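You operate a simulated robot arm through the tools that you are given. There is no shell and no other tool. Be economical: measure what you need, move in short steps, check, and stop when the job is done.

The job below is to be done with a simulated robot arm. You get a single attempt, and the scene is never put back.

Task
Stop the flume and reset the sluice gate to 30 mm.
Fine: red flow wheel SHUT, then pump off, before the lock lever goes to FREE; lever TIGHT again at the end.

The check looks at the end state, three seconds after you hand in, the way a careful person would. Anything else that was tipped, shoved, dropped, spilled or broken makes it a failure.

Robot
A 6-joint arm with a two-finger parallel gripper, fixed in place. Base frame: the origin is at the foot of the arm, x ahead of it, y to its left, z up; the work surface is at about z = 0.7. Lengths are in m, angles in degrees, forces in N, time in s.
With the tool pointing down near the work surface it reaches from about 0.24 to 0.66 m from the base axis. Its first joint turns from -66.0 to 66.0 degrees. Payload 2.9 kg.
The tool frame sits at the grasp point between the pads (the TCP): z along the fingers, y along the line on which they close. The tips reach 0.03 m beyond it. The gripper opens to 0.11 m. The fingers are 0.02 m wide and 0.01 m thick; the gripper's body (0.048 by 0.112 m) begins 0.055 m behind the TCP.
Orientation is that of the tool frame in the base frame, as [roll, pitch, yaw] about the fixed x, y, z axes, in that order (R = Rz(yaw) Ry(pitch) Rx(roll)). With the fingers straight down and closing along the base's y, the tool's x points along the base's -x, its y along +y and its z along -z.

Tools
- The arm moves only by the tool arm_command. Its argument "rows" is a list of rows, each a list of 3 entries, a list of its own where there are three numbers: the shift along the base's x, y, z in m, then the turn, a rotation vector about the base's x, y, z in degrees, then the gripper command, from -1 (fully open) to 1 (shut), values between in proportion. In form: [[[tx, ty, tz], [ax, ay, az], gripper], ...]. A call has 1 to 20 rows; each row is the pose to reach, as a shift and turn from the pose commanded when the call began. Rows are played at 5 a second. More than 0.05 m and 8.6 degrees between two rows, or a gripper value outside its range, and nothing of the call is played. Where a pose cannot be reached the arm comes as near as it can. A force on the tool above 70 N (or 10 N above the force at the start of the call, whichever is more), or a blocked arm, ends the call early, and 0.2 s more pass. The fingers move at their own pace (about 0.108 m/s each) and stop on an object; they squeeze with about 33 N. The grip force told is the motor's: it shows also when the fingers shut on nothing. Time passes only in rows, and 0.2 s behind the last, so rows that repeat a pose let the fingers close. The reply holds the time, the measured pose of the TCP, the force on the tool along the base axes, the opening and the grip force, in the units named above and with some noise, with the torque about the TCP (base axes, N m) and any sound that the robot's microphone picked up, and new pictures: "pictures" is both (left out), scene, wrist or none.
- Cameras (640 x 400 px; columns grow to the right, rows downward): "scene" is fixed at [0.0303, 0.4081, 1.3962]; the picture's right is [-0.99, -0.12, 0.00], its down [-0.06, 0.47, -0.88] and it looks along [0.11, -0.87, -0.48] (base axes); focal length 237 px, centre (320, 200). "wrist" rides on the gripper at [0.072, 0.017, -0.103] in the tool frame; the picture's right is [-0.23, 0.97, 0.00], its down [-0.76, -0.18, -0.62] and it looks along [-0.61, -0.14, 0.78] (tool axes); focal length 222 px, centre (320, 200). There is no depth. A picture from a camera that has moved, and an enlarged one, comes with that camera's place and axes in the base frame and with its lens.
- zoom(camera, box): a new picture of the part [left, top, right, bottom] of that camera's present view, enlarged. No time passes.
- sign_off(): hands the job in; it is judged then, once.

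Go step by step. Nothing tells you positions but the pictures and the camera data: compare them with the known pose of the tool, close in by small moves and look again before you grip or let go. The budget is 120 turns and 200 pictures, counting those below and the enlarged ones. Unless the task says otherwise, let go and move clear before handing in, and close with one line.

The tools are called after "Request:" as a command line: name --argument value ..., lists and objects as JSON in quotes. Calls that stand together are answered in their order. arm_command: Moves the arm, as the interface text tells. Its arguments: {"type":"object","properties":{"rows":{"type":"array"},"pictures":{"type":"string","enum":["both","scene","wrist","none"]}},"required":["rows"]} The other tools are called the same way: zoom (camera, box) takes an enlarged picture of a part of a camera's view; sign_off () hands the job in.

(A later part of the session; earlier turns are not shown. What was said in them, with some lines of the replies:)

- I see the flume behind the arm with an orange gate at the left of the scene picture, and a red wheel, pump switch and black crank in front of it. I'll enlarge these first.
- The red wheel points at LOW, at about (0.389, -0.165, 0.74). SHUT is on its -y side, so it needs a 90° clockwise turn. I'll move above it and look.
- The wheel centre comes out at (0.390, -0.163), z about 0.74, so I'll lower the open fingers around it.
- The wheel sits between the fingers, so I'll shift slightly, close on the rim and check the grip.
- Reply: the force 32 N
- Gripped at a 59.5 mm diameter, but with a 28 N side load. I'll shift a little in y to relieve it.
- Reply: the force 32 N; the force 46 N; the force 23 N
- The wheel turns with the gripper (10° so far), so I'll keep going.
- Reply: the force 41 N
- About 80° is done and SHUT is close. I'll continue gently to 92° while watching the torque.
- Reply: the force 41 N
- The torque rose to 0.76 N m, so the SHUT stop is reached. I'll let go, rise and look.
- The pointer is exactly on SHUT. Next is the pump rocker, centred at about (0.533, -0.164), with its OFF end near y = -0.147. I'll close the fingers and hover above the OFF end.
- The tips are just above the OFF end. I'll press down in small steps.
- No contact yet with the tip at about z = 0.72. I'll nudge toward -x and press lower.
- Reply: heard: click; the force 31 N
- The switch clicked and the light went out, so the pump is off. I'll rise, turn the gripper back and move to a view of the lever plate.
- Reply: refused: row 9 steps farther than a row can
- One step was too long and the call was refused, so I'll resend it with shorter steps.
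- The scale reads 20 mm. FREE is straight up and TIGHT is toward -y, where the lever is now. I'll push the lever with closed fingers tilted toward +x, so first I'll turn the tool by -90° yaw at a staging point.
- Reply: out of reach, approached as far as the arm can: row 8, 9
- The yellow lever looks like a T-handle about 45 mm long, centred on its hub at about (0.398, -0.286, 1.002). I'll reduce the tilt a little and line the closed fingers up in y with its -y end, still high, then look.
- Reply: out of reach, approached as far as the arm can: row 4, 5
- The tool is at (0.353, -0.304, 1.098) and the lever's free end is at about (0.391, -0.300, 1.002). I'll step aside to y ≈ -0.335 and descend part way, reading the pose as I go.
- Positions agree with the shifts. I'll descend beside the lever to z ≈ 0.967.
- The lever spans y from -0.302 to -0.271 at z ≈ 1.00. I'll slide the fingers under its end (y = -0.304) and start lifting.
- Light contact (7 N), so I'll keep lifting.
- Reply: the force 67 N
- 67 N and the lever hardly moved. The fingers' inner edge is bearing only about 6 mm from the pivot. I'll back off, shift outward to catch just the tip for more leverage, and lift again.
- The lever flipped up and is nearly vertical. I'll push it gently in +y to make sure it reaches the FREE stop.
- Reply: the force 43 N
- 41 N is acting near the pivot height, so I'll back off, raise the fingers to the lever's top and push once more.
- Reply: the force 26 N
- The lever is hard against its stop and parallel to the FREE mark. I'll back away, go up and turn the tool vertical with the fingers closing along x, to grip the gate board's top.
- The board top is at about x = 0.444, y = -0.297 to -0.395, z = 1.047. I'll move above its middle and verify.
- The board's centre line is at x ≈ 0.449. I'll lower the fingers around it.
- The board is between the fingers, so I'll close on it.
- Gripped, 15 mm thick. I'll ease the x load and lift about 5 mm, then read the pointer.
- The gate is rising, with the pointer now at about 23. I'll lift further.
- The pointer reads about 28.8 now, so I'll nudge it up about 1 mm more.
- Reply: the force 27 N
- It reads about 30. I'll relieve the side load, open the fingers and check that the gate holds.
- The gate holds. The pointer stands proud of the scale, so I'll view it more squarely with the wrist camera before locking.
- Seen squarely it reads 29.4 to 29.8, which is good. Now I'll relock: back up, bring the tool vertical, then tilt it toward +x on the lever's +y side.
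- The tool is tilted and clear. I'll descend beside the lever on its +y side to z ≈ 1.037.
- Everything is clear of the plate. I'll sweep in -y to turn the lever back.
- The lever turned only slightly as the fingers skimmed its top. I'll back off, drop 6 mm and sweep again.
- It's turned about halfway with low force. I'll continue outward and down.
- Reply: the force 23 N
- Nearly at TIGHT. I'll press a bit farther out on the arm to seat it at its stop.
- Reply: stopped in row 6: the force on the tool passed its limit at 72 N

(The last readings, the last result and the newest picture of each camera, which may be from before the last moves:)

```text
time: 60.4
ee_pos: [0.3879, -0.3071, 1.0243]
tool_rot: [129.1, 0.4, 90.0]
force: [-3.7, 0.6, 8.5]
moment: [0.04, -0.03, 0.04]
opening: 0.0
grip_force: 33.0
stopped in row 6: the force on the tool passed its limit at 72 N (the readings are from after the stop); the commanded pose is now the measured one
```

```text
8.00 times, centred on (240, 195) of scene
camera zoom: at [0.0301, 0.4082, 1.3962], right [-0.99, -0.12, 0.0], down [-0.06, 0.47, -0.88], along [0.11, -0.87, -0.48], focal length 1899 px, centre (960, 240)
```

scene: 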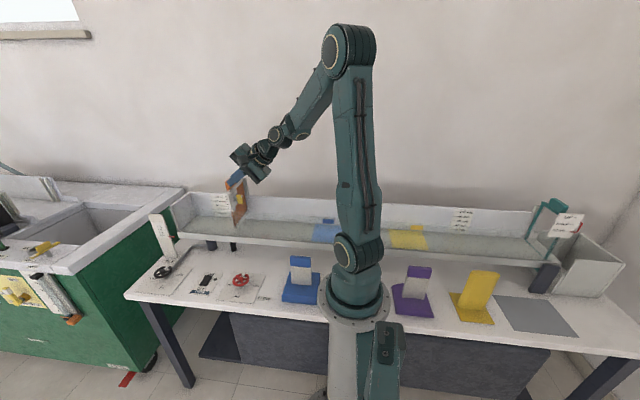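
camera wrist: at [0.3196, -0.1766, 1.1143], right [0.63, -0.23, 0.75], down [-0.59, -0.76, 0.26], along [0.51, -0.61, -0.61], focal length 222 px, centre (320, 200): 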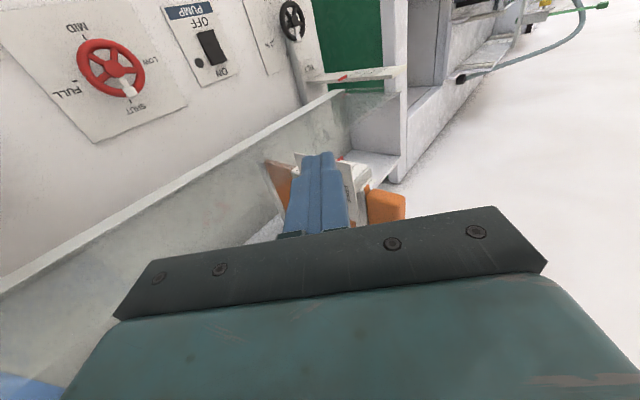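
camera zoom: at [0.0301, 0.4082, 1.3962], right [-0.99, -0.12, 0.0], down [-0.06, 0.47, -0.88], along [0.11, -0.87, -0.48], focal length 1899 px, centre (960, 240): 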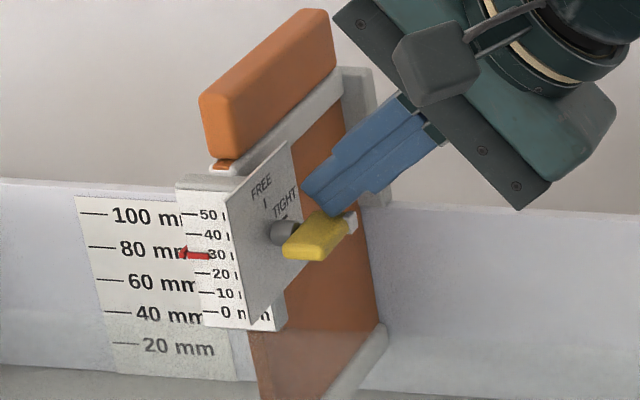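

72 N with no further movement means the lever is on its stop. I'll retreat up and compare with the original picture.

Request:
arm_command --rows '[[[0, 0, 0.01], [0, 0, 0], 1], [[-0.01, 0, 0.04], [0, 0, 0], 1], [[-0.01, 0.01, 0.08], [0, 0, 0], 1], [[-0.01, 0.03, 0.12], [0, 0, 0], 1], [[-0.01, 0.05, 0.15], [0, 0, 0], 1], [[-0.01, 0.05, 0.15], [0, 0, 0], 1]]'

Request:
zoom --camera "scene" --box '[200, 165, 260, 220]'

Request:
zoom --camera "wrist" --box '[200, 90, 380, 250]'

Request:
zoom --camera "scene" --box '[224, 194, 240, 206]'

```text
time: 61.8
ee_pos: [0.3768, -0.2586, 1.1737]
tool_rot: [129.1, 0.3, 90.1]
force: [-0.6, -0.1, 0.3]
moment: [0.01, -0.03, 0.0]
opening: 0.0
grip_force: 32.9
camera wrist: at [0.3092, -0.1845, 1.2503], right [0.62, -0.22, 0.76], down [-0.59, -0.76, 0.26], along [0.52, -0.61, -0.6], focal length 222 px, centre (320, 200)
```

scene: 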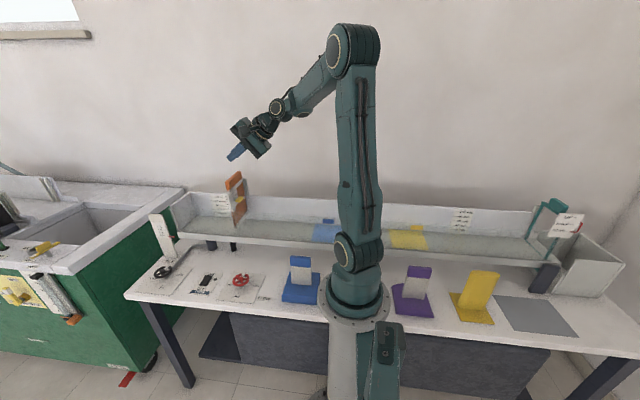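
wrist: 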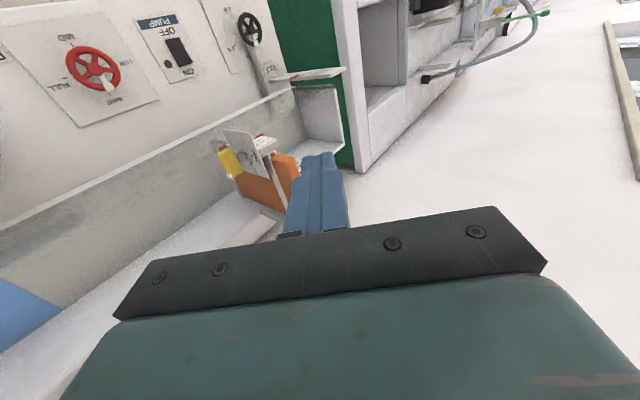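

```text
7.27 times, centred on (230, 192) of scene
camera zoom: at [0.0303, 0.4082, 1.3962], right [-0.99, -0.12, 0.0], down [-0.06, 0.47, -0.88], along [0.11, -0.87, -0.48], focal length 1726 px, centre (974, 254)
```

zoom: 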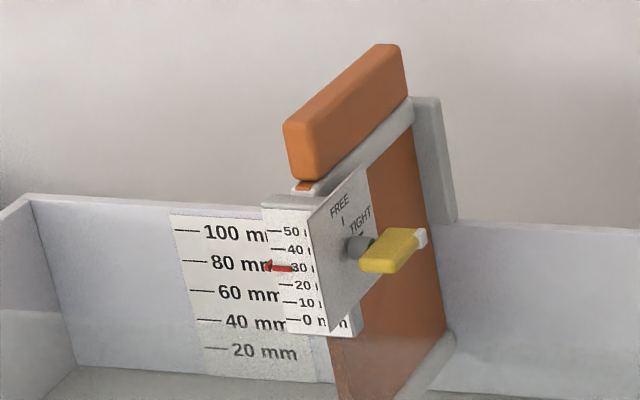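

```text
2.50 times, centred on (290, 170) of wrist
camera zoom: at [0.3092, -0.1845, 1.2503], right [0.62, -0.22, 0.76], down [-0.59, -0.76, 0.26], along [0.52, -0.61, -0.6], focal length 555 px, centre (395, 275)
```

zoom: 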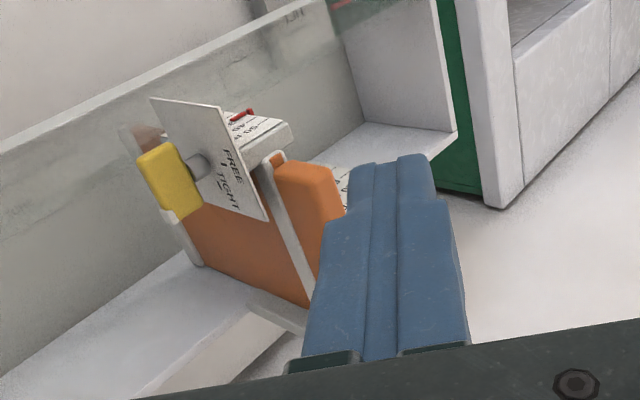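

```text
16.00 times, centred on (232, 200) of scene
camera zoom: at [0.0303, 0.4082, 1.3962], right [-0.99, -0.12, 0.0], down [-0.06, 0.47, -0.88], along [0.11, -0.87, -0.48], focal length 3798 px, centre (1728, 200)
```

zoom: 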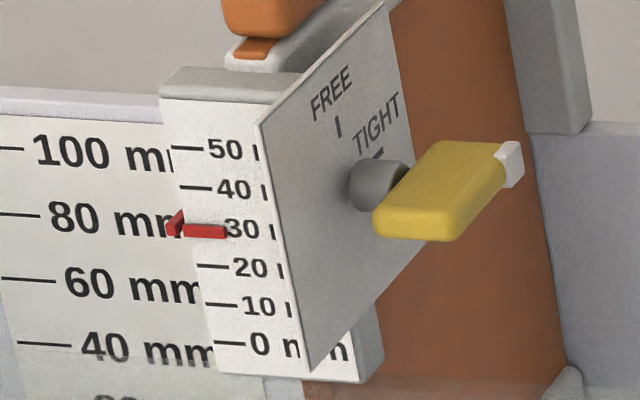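

The lever is back exactly where it started at TIGHT, and the gate pointer still reads about 30 mm. The flow wheel is on SHUT, the pump light is out, and the arm is clear.

Request:
sign_off

```text
The job is handed in.
```

The flume is stopped (wheel SHUT, then pump off), the gate reads about 30 mm (29.4 to 29.8 viewed squarely), and the lock lever is TIGHT again.
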